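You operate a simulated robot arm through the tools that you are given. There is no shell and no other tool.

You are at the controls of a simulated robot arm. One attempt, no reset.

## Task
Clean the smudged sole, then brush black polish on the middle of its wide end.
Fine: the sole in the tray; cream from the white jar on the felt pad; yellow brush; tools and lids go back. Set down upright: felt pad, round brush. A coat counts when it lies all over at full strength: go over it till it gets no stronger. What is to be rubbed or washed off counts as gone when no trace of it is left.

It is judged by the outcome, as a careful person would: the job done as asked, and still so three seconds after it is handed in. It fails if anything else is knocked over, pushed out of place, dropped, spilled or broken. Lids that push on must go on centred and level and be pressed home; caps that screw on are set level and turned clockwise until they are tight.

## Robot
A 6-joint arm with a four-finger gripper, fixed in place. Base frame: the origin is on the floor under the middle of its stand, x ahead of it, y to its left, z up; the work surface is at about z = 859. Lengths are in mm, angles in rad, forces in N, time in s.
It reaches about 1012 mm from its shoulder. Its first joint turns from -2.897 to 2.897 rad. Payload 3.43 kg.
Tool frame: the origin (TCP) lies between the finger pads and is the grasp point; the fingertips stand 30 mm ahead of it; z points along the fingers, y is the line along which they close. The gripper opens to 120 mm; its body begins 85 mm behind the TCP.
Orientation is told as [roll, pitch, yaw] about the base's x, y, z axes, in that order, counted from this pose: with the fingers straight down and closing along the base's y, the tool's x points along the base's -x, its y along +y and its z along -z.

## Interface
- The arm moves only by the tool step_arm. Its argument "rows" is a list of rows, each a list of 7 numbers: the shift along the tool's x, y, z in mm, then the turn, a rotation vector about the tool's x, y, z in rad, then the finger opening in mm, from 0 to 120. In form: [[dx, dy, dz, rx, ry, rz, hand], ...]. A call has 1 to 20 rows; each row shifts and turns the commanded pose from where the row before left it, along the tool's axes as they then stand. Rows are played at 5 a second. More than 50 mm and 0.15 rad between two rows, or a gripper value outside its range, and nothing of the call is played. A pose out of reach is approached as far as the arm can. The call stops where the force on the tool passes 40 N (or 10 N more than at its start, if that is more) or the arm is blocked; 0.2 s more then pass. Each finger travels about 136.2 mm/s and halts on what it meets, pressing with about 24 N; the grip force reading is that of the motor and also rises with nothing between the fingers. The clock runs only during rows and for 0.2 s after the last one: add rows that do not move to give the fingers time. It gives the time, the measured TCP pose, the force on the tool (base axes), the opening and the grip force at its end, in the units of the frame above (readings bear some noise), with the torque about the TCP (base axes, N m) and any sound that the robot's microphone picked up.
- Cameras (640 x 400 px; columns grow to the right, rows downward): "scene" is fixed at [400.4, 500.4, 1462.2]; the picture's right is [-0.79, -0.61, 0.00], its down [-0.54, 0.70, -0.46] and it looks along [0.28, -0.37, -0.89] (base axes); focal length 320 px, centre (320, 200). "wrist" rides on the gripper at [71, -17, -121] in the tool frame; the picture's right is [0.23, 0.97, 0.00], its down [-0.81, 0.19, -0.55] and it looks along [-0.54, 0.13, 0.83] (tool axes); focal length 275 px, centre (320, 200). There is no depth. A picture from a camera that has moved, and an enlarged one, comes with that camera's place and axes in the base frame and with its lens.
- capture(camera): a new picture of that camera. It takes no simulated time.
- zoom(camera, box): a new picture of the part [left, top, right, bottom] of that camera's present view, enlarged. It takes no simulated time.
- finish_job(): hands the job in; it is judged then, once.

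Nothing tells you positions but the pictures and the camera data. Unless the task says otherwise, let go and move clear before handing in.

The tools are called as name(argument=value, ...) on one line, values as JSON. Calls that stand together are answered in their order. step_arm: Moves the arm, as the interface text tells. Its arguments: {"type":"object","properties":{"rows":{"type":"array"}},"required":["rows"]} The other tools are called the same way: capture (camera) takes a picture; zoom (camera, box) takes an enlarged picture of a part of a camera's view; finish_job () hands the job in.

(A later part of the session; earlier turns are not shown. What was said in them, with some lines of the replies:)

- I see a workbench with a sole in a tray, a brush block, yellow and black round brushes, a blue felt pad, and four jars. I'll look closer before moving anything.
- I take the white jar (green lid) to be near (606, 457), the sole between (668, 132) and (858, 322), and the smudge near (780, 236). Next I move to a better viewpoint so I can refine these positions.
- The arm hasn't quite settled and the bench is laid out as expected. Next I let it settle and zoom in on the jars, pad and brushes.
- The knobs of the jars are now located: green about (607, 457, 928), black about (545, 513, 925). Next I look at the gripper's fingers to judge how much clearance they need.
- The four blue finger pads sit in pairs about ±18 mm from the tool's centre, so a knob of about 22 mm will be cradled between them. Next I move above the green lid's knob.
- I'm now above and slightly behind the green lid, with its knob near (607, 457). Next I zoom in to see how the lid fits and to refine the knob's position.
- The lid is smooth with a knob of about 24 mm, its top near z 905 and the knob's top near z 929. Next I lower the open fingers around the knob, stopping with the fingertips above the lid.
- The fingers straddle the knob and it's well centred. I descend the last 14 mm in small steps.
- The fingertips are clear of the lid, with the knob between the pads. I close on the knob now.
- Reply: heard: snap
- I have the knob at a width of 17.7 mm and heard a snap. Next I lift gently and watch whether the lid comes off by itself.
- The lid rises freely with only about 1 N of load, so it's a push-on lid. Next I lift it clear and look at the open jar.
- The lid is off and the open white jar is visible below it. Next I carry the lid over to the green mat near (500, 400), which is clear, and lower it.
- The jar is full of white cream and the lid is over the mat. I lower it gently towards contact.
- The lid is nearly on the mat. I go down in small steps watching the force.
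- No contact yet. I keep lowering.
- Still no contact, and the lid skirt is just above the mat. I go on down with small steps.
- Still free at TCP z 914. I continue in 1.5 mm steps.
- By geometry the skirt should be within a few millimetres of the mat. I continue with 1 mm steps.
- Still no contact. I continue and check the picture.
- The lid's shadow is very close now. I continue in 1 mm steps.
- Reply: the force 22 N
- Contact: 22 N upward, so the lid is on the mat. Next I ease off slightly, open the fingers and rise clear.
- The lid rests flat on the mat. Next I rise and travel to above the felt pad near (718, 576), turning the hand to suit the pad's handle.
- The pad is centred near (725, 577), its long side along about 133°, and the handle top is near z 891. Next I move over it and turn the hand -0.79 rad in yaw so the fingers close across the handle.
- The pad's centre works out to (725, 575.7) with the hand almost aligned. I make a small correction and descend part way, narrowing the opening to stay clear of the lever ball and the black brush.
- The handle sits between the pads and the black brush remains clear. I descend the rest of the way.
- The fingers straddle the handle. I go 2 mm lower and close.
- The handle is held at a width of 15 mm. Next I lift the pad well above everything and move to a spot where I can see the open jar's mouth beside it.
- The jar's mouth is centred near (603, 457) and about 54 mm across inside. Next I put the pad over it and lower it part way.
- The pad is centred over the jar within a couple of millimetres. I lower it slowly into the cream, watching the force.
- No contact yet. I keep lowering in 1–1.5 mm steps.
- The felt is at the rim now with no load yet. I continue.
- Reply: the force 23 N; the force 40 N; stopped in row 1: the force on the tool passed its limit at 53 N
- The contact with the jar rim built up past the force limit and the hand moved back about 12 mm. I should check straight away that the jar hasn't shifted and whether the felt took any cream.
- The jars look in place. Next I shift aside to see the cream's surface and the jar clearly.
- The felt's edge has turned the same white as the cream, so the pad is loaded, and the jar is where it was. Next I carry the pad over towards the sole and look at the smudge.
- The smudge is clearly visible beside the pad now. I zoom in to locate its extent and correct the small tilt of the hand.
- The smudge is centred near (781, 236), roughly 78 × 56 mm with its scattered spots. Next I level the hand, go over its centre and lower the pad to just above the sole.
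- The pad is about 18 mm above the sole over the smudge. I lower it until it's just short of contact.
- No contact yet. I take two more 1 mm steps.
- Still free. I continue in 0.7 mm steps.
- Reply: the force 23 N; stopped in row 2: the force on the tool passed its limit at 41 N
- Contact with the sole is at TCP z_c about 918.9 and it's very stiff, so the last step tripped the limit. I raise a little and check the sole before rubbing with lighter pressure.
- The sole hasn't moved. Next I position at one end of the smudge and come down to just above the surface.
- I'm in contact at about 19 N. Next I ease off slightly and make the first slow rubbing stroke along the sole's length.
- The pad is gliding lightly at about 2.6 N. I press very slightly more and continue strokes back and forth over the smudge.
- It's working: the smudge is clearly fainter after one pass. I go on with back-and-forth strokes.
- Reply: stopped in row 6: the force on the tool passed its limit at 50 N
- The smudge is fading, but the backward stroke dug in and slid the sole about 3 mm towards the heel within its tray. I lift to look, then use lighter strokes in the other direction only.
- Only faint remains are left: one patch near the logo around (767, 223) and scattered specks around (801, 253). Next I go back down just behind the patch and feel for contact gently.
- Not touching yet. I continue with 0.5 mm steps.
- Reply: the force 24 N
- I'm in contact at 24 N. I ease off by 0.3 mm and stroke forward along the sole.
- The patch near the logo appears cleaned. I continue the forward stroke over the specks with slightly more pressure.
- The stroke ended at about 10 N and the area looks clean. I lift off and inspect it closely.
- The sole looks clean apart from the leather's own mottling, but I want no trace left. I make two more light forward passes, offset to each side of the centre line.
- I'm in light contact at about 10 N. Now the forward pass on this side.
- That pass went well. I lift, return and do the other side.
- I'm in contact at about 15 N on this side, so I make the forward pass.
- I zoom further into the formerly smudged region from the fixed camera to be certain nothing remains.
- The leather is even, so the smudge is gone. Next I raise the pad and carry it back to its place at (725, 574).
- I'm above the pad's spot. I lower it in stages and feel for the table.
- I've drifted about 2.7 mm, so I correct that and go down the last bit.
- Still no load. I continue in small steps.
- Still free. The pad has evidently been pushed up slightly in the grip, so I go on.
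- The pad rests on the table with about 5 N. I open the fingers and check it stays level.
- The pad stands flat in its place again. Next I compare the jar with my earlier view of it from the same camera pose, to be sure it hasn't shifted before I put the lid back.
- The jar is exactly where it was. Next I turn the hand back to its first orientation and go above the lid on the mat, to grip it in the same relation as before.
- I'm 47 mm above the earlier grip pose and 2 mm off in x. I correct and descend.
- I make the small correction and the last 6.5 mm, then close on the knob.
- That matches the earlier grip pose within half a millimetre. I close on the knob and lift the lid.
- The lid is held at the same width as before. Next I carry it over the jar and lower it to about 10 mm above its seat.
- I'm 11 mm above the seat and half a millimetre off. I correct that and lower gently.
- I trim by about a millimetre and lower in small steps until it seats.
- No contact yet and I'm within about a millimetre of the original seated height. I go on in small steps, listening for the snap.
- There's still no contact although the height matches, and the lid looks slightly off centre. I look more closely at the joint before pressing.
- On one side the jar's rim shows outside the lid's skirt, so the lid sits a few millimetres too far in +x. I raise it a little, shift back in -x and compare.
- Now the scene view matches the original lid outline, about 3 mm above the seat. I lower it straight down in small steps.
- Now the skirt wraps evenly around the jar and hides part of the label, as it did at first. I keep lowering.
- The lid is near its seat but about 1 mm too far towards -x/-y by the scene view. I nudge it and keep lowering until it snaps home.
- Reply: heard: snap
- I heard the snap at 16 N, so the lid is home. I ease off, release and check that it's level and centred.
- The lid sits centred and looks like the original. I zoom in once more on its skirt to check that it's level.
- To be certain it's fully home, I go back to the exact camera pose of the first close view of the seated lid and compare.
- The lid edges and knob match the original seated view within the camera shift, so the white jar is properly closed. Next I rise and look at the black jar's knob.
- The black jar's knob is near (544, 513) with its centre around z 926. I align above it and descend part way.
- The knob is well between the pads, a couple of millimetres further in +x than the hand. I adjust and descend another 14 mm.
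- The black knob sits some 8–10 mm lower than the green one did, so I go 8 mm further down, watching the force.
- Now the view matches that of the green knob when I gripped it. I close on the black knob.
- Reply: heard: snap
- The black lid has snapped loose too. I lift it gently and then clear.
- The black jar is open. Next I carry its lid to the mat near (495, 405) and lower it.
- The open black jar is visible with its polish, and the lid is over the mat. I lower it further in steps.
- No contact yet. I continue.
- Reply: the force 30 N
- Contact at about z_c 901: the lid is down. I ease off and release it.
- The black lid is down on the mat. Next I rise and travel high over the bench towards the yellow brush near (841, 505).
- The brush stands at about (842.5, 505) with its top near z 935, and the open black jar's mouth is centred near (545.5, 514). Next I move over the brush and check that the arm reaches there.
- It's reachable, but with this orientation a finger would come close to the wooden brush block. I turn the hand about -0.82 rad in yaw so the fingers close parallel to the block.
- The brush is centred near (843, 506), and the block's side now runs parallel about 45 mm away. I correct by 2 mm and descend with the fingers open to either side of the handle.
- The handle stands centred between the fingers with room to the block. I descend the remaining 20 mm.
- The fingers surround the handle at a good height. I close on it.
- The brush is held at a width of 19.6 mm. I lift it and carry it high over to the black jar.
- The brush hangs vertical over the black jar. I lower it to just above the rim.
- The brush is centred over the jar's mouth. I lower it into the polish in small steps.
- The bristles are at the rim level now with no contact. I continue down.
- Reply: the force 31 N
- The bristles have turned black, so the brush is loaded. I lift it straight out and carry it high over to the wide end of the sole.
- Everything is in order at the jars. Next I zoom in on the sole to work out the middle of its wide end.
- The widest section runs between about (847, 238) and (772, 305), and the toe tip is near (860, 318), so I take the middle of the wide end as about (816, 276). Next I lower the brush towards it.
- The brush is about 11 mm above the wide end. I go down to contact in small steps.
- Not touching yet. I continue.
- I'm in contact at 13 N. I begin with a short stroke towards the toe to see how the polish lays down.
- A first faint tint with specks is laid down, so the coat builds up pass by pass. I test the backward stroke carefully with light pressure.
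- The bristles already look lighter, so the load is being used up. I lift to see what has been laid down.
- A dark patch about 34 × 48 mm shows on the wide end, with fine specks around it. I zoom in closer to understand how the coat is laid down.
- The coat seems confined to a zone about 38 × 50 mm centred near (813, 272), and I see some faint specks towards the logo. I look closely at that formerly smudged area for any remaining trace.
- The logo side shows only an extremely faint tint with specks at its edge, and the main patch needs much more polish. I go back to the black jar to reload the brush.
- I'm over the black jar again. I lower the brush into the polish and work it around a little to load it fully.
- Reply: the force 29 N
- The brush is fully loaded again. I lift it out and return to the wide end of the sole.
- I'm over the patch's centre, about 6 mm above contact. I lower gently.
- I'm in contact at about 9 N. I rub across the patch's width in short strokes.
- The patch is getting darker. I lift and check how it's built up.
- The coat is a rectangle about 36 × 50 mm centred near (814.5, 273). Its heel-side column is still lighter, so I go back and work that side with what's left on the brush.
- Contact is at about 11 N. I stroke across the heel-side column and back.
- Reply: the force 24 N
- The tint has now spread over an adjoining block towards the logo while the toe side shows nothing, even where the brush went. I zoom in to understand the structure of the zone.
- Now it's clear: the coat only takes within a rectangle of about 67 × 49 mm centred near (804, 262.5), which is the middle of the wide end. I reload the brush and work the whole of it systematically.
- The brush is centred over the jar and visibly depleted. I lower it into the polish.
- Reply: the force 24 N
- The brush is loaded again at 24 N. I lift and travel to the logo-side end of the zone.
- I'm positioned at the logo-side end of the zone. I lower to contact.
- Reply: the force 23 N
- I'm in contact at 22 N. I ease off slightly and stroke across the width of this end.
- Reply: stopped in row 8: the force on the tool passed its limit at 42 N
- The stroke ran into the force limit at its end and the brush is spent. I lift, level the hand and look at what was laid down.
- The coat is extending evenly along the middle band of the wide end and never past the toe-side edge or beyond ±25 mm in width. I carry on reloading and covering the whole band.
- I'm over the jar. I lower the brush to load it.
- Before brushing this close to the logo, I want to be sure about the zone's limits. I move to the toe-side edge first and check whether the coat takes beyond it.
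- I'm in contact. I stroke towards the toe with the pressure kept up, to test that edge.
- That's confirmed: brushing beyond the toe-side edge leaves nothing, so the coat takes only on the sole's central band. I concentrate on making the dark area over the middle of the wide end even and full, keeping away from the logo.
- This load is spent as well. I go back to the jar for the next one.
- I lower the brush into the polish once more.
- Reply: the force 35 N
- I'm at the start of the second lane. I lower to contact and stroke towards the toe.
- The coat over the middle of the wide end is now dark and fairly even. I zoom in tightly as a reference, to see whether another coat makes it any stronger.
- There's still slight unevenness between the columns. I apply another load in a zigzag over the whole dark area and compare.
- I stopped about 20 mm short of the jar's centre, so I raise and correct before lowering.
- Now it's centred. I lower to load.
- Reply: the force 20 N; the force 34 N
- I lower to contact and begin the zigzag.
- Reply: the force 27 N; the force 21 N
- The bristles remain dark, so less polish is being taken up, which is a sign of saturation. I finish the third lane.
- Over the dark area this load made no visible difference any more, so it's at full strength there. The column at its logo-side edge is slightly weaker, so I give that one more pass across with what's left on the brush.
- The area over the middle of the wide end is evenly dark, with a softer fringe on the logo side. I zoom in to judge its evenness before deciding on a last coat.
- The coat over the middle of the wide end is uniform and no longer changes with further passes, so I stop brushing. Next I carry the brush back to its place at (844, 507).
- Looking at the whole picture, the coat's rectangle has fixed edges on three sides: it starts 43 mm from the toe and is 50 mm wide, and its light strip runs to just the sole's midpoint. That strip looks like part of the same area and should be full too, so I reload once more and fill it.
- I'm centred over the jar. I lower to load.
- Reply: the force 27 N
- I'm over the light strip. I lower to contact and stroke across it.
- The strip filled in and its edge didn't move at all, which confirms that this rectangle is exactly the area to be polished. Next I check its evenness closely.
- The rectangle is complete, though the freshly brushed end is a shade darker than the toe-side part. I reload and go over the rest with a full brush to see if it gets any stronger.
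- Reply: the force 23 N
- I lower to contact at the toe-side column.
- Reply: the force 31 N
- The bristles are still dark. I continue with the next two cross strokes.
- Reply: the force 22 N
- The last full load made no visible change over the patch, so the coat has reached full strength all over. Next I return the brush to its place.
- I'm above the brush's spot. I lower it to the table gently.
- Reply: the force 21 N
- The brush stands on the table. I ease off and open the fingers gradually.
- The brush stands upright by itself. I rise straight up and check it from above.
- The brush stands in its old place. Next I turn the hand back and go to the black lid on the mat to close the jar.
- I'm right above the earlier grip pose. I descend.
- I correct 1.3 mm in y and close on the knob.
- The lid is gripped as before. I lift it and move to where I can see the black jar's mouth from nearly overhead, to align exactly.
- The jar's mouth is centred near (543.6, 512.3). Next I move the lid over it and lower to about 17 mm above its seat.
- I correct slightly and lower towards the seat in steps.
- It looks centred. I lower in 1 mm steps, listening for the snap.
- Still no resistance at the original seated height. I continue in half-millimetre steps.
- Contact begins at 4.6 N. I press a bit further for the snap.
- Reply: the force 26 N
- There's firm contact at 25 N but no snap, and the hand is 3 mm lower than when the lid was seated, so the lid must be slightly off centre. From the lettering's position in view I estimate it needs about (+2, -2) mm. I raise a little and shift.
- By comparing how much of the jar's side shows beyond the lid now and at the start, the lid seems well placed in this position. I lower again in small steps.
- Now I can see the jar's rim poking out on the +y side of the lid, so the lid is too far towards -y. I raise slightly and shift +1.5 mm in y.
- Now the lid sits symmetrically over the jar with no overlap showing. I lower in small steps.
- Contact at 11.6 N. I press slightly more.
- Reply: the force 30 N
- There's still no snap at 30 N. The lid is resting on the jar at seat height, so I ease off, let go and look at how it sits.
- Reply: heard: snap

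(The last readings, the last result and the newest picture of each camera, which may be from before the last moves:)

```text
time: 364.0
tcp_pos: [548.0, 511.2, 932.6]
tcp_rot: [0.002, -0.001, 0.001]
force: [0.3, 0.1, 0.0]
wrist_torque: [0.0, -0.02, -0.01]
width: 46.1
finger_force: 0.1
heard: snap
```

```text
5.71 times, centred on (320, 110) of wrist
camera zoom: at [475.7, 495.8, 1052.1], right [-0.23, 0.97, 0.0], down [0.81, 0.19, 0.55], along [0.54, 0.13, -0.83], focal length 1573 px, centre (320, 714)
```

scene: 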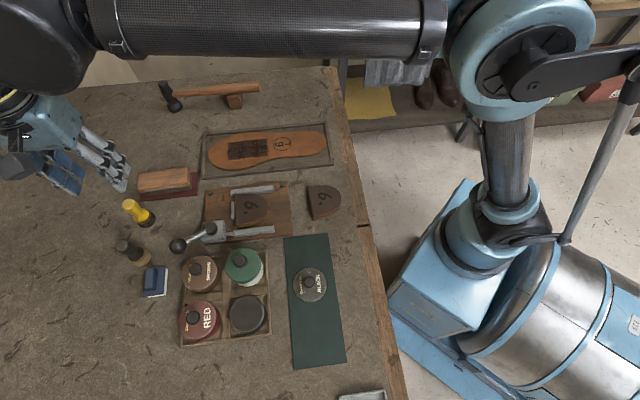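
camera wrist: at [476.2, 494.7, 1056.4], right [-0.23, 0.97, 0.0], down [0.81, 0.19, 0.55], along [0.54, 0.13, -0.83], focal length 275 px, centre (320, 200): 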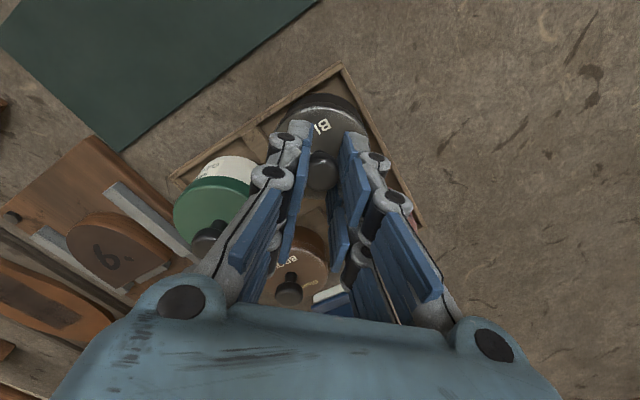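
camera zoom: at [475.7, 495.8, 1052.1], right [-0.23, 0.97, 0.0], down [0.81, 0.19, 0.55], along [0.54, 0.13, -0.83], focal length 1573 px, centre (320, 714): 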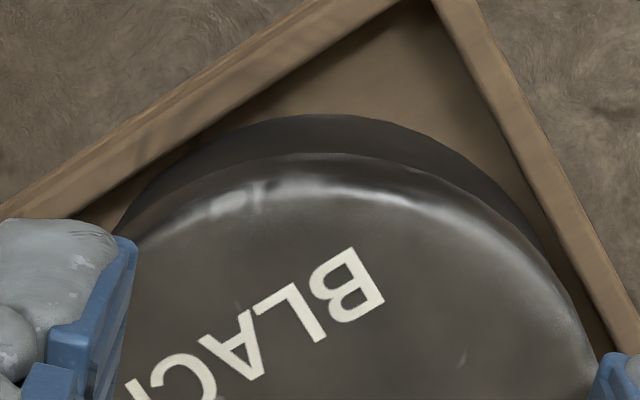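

I heard the snap as the fingers let go, and the lid's knob and edges now match the originally seated view within a millimetre. I rise clear and inspect everything.

step_arm(rows=[[0, 0, -10, 0, 0, 0, 46], [0, 0, -30, 0, 0, 0, 46], [0, 0, -40, 0, 0, 0, 60], [0, 0, -40, 0, 0, 0, 60], [0, 0, 0, 0, 0, 0, 60], [0, 0, 0, 0, 0, 0, 60]])

capture(camera="wrist")

zoom(camera="wrist", box=[240, 60, 400, 180])

```text
time: 365.4
tcp_pos: [546.2, 510.5, 1052.6]
tcp_rot: [0.001, -0.001, 0.001]
force: [-0.2, 0.3, 0.1]
wrist_torque: [0.01, -0.01, -0.01]
width: 59.9
finger_force: 0.0
```

```text
taken
camera wrist: at [475.2, 494.7, 1172.8], right [-0.23, 0.97, 0.0], down [0.81, 0.19, 0.55], along [0.54, 0.13, -0.83], focal length 275 px, centre (320, 200)
```

wrist: 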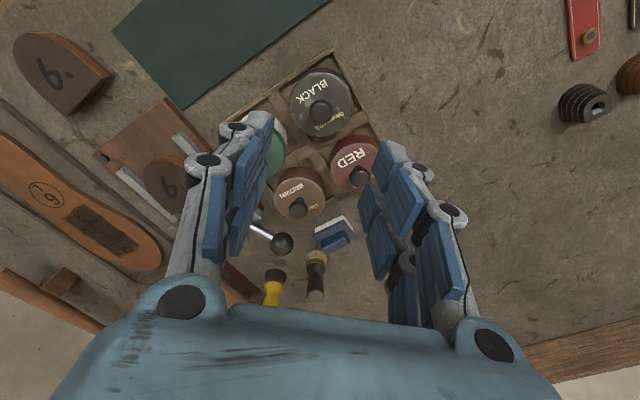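

```text
3.33 times, centred on (320, 120) of wrist
camera zoom: at [475.2, 494.7, 1172.8], right [-0.23, 0.97, 0.0], down [0.81, 0.19, 0.55], along [0.54, 0.13, -0.83], focal length 918 px, centre (320, 467)
```

zoom: 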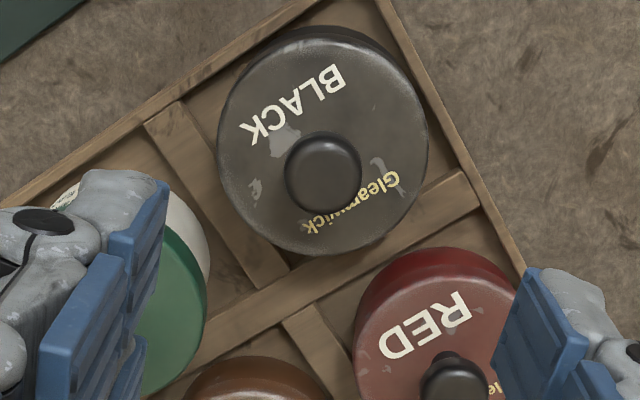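

The black lid looks level and centred. I back away to the start position to see the whole bench.

step_arm(rows=[[0, 0, -30, 0, 0, 0, 60], [36.8, -18.3, -12, 0, 0, 0, 60], [36.8, -18.3, -12, 0, 0, 0, 60], [36.8, -18.3, -12, 0, 0, 0, 60], [36.8, -18.3, -12, 0, 0, 0, 80], [36.8, -18.3, -12, 0, 0, 0, 100], [36.8, -18.3, -10, 0, 0, 0, 120], [0, 0, 0, 0, 0, 0, 120], [0, 0, 0, 0, 0, 0, 120]])

capture(camera="scene")

zoom(camera="scene", box=[160, 230, 320, 350])

zoom(camera="scene", box=[190, 110, 350, 210])

zoom(camera="scene", box=[100, 150, 240, 300])

```text
time: 367.4
tcp_pos: [326.7, 401.7, 1153.2]
tcp_rot: [0.002, -0.002, 0.0]
force: [-0.3, -0.4, -0.2]
wrist_torque: [0.0, 0.0, -0.01]
width: 119.9
finger_force: 0.1
```

```text
taken
```

scene: 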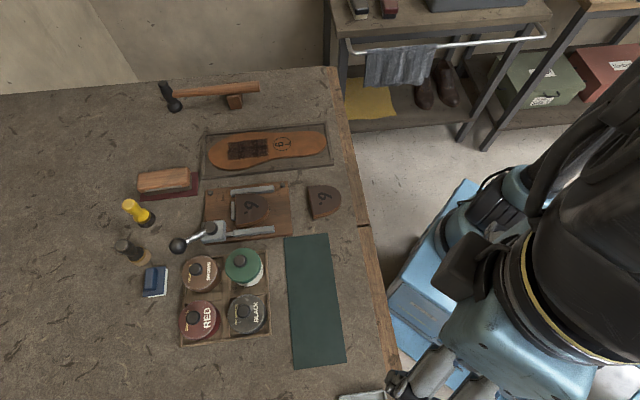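

```text
3.33 times, centred on (240, 290) of scene
camera zoom: at [400.4, 500.4, 1462.2], right [-0.79, -0.61, 0.0], down [-0.54, 0.7, -0.46], along [0.28, -0.37, -0.89], focal length 1067 px, centre (587, -100)
```

zoom: 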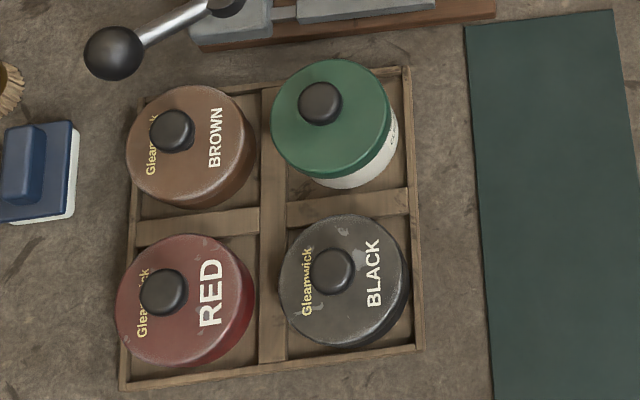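

```text
4.00 times, centred on (270, 160) of scene
camera zoom: at [400.4, 500.4, 1462.2], right [-0.79, -0.61, 0.0], down [-0.54, 0.7, -0.46], along [0.28, -0.37, -0.89], focal length 1280 px, centre (520, 360)
```

zoom: 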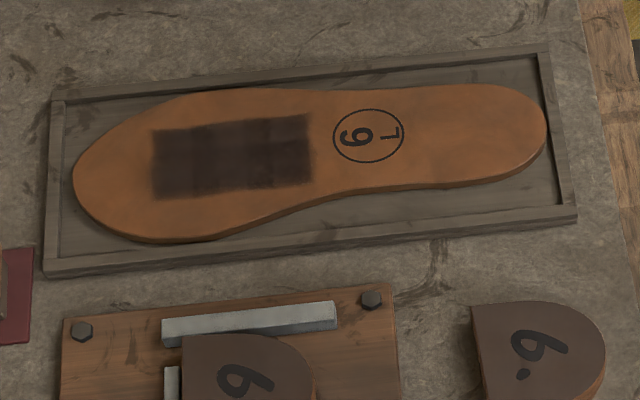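

```text
2.67 times, centred on (170, 225) of scene
camera zoom: at [400.4, 500.4, 1462.2], right [-0.79, -0.61, 0.0], down [-0.54, 0.7, -0.46], along [0.28, -0.37, -0.89], focal length 853 px, centre (720, 133)
```

zoom: 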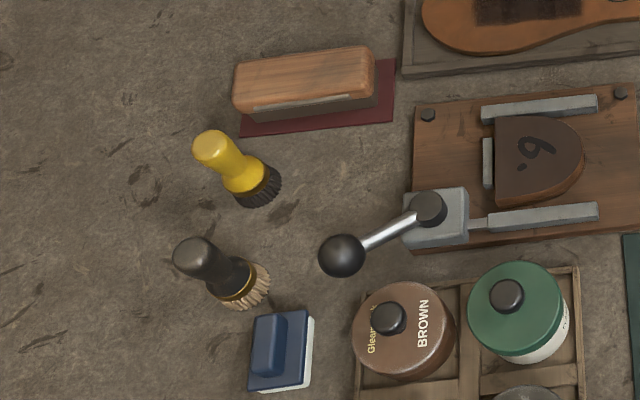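

Everything stands where it was at the start. I take a last close look at the polish patch and at the cleaned leather around it.

zoom(camera="scene", box=[222, 132, 276, 168])

zoom(camera="scene", box=[255, 128, 305, 162])

zoom(camera="scene", box=[222, 285, 272, 340])

zoom(camera="scene", box=[218, 240, 272, 295])

```text
11.11 times, centred on (249, 150) of scene
camera zoom: at [400.4, 500.4, 1462.2], right [-0.79, -0.61, 0.0], down [-0.54, 0.7, -0.46], along [0.28, -0.37, -0.89], focal length 3556 px, centre (1109, 756)
```

zoom: 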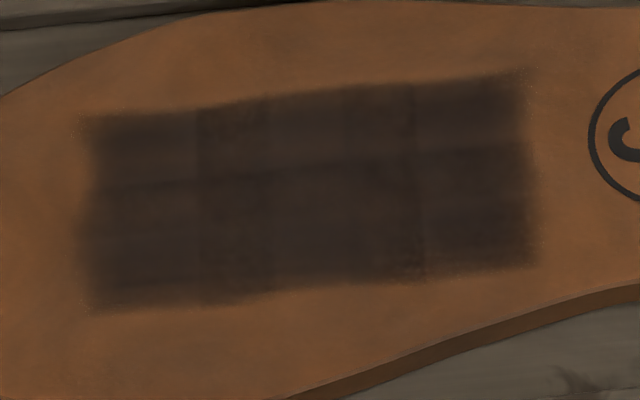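

```text
11.76 times, centred on (280, 145) of scene
camera zoom: at [400.4, 500.4, 1462.2], right [-0.79, -0.61, 0.0], down [-0.54, 0.7, -0.46], along [0.28, -0.37, -0.89], focal length 3765 px, centre (791, 847)
```

zoom: 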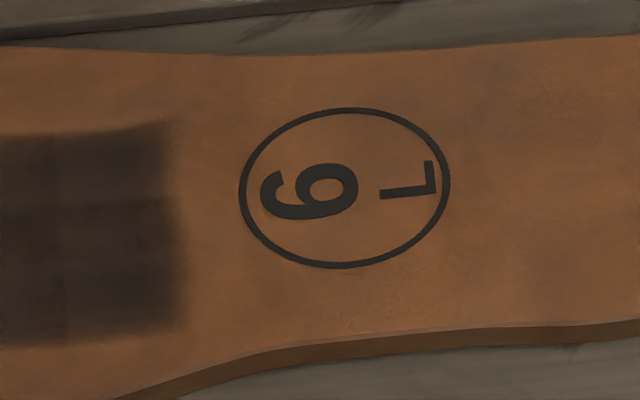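

```text
7.27 times, centred on (247, 312) of scene
camera zoom: at [400.4, 500.4, 1462.2], right [-0.79, -0.61, 0.0], down [-0.54, 0.7, -0.46], along [0.28, -0.37, -0.89], focal length 2328 px, centre (851, -618)
```

zoom: 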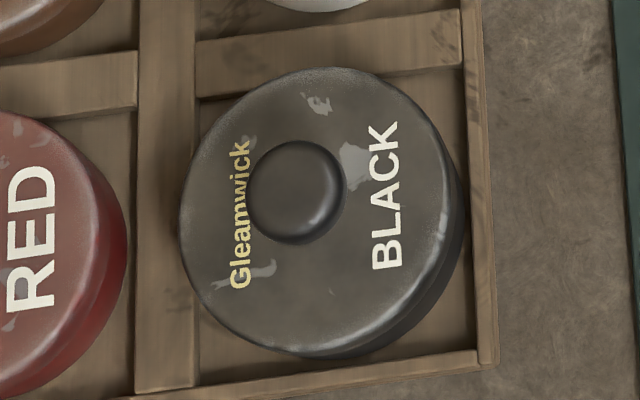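

```text
7.27 times, centred on (245, 268) of scene
camera zoom: at [400.4, 500.4, 1462.2], right [-0.79, -0.61, 0.0], down [-0.54, 0.7, -0.46], along [0.28, -0.37, -0.89], focal length 2328 px, centre (866, -291)
```

zoom: 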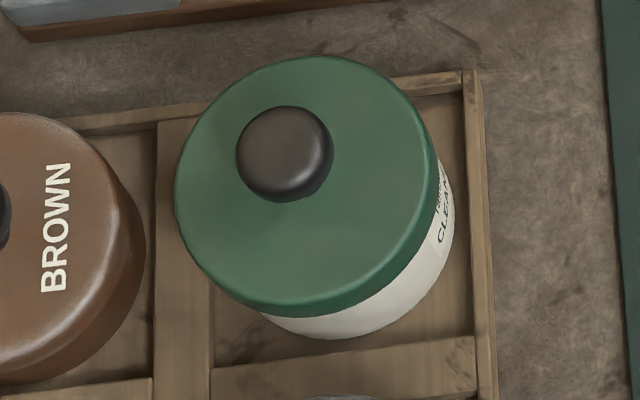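

I compare the green lid's seating with the very first view, using the same crop.

zoom(camera="scene", box=[200, 230, 290, 300])

zoom(camera="wrist", box=[200, 180, 440, 330])

```text
5.71 times, centred on (245, 265) of scene
camera zoom: at [400.4, 500.4, 1462.2], right [-0.79, -0.61, 0.0], down [-0.54, 0.7, -0.46], along [0.28, -0.37, -0.89], focal length 1829 px, centre (749, -171)
```

zoom: 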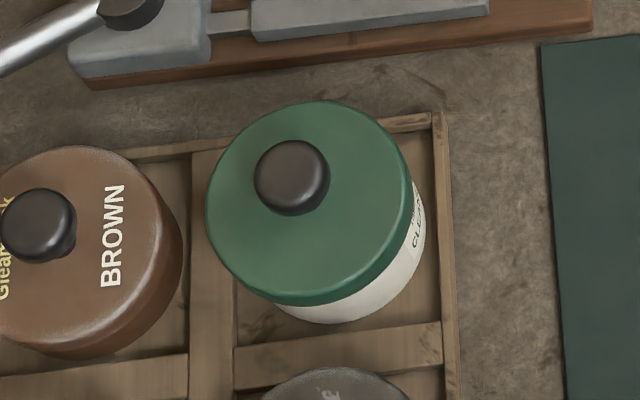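

```text
2.67 times, centred on (320, 255) of wrist
camera zoom: at [253.9, 385.9, 1272.7], right [-0.23, 0.97, 0.0], down [0.81, 0.19, 0.55], along [0.54, 0.13, -0.83], focal length 734 px, centre (320, 53)
```

zoom: 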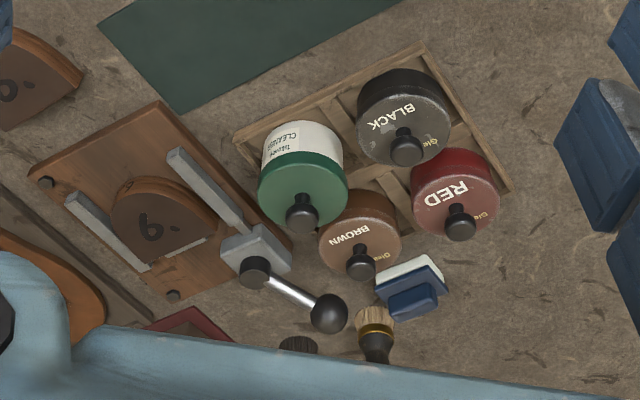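

The sole is clean and the black coat sits even and dark in the middle of its wide end. The felt pad and yellow brush stand upright in their places, both lids have snapped on level, and the arm is clear. I hand the job in.

finish_job()

```text
The job is handed in.
```

I finished the job and handed it in. The smudge is off the sole, and the middle of its wide end has an even black coat.

- **Cleaning:** I rubbed the smudge with cream from the white jar on the felt pad. By the close-up views, no trace was left before I started polishing.
- **Polish:** The coat took only inside a rectangle about 90 × 50 mm on the wide end, and I took that as the area to cover. I filled all of it, and a last full brush over most of it made no visible difference.
- **Tools and lids:** The felt pad and the yellow brush stand upright in their old places. Both lids snapped on and match the first views to about a millimetre.
- **Sole position:** One rubbing stroke slid the sole about 3–4 mm towards its heel. It's still inside the tray.
- **Force stops:** The force limit tripped a few times, once when the pad pressed on the white jar's rim. The jar didn't move and nothing was knocked over.
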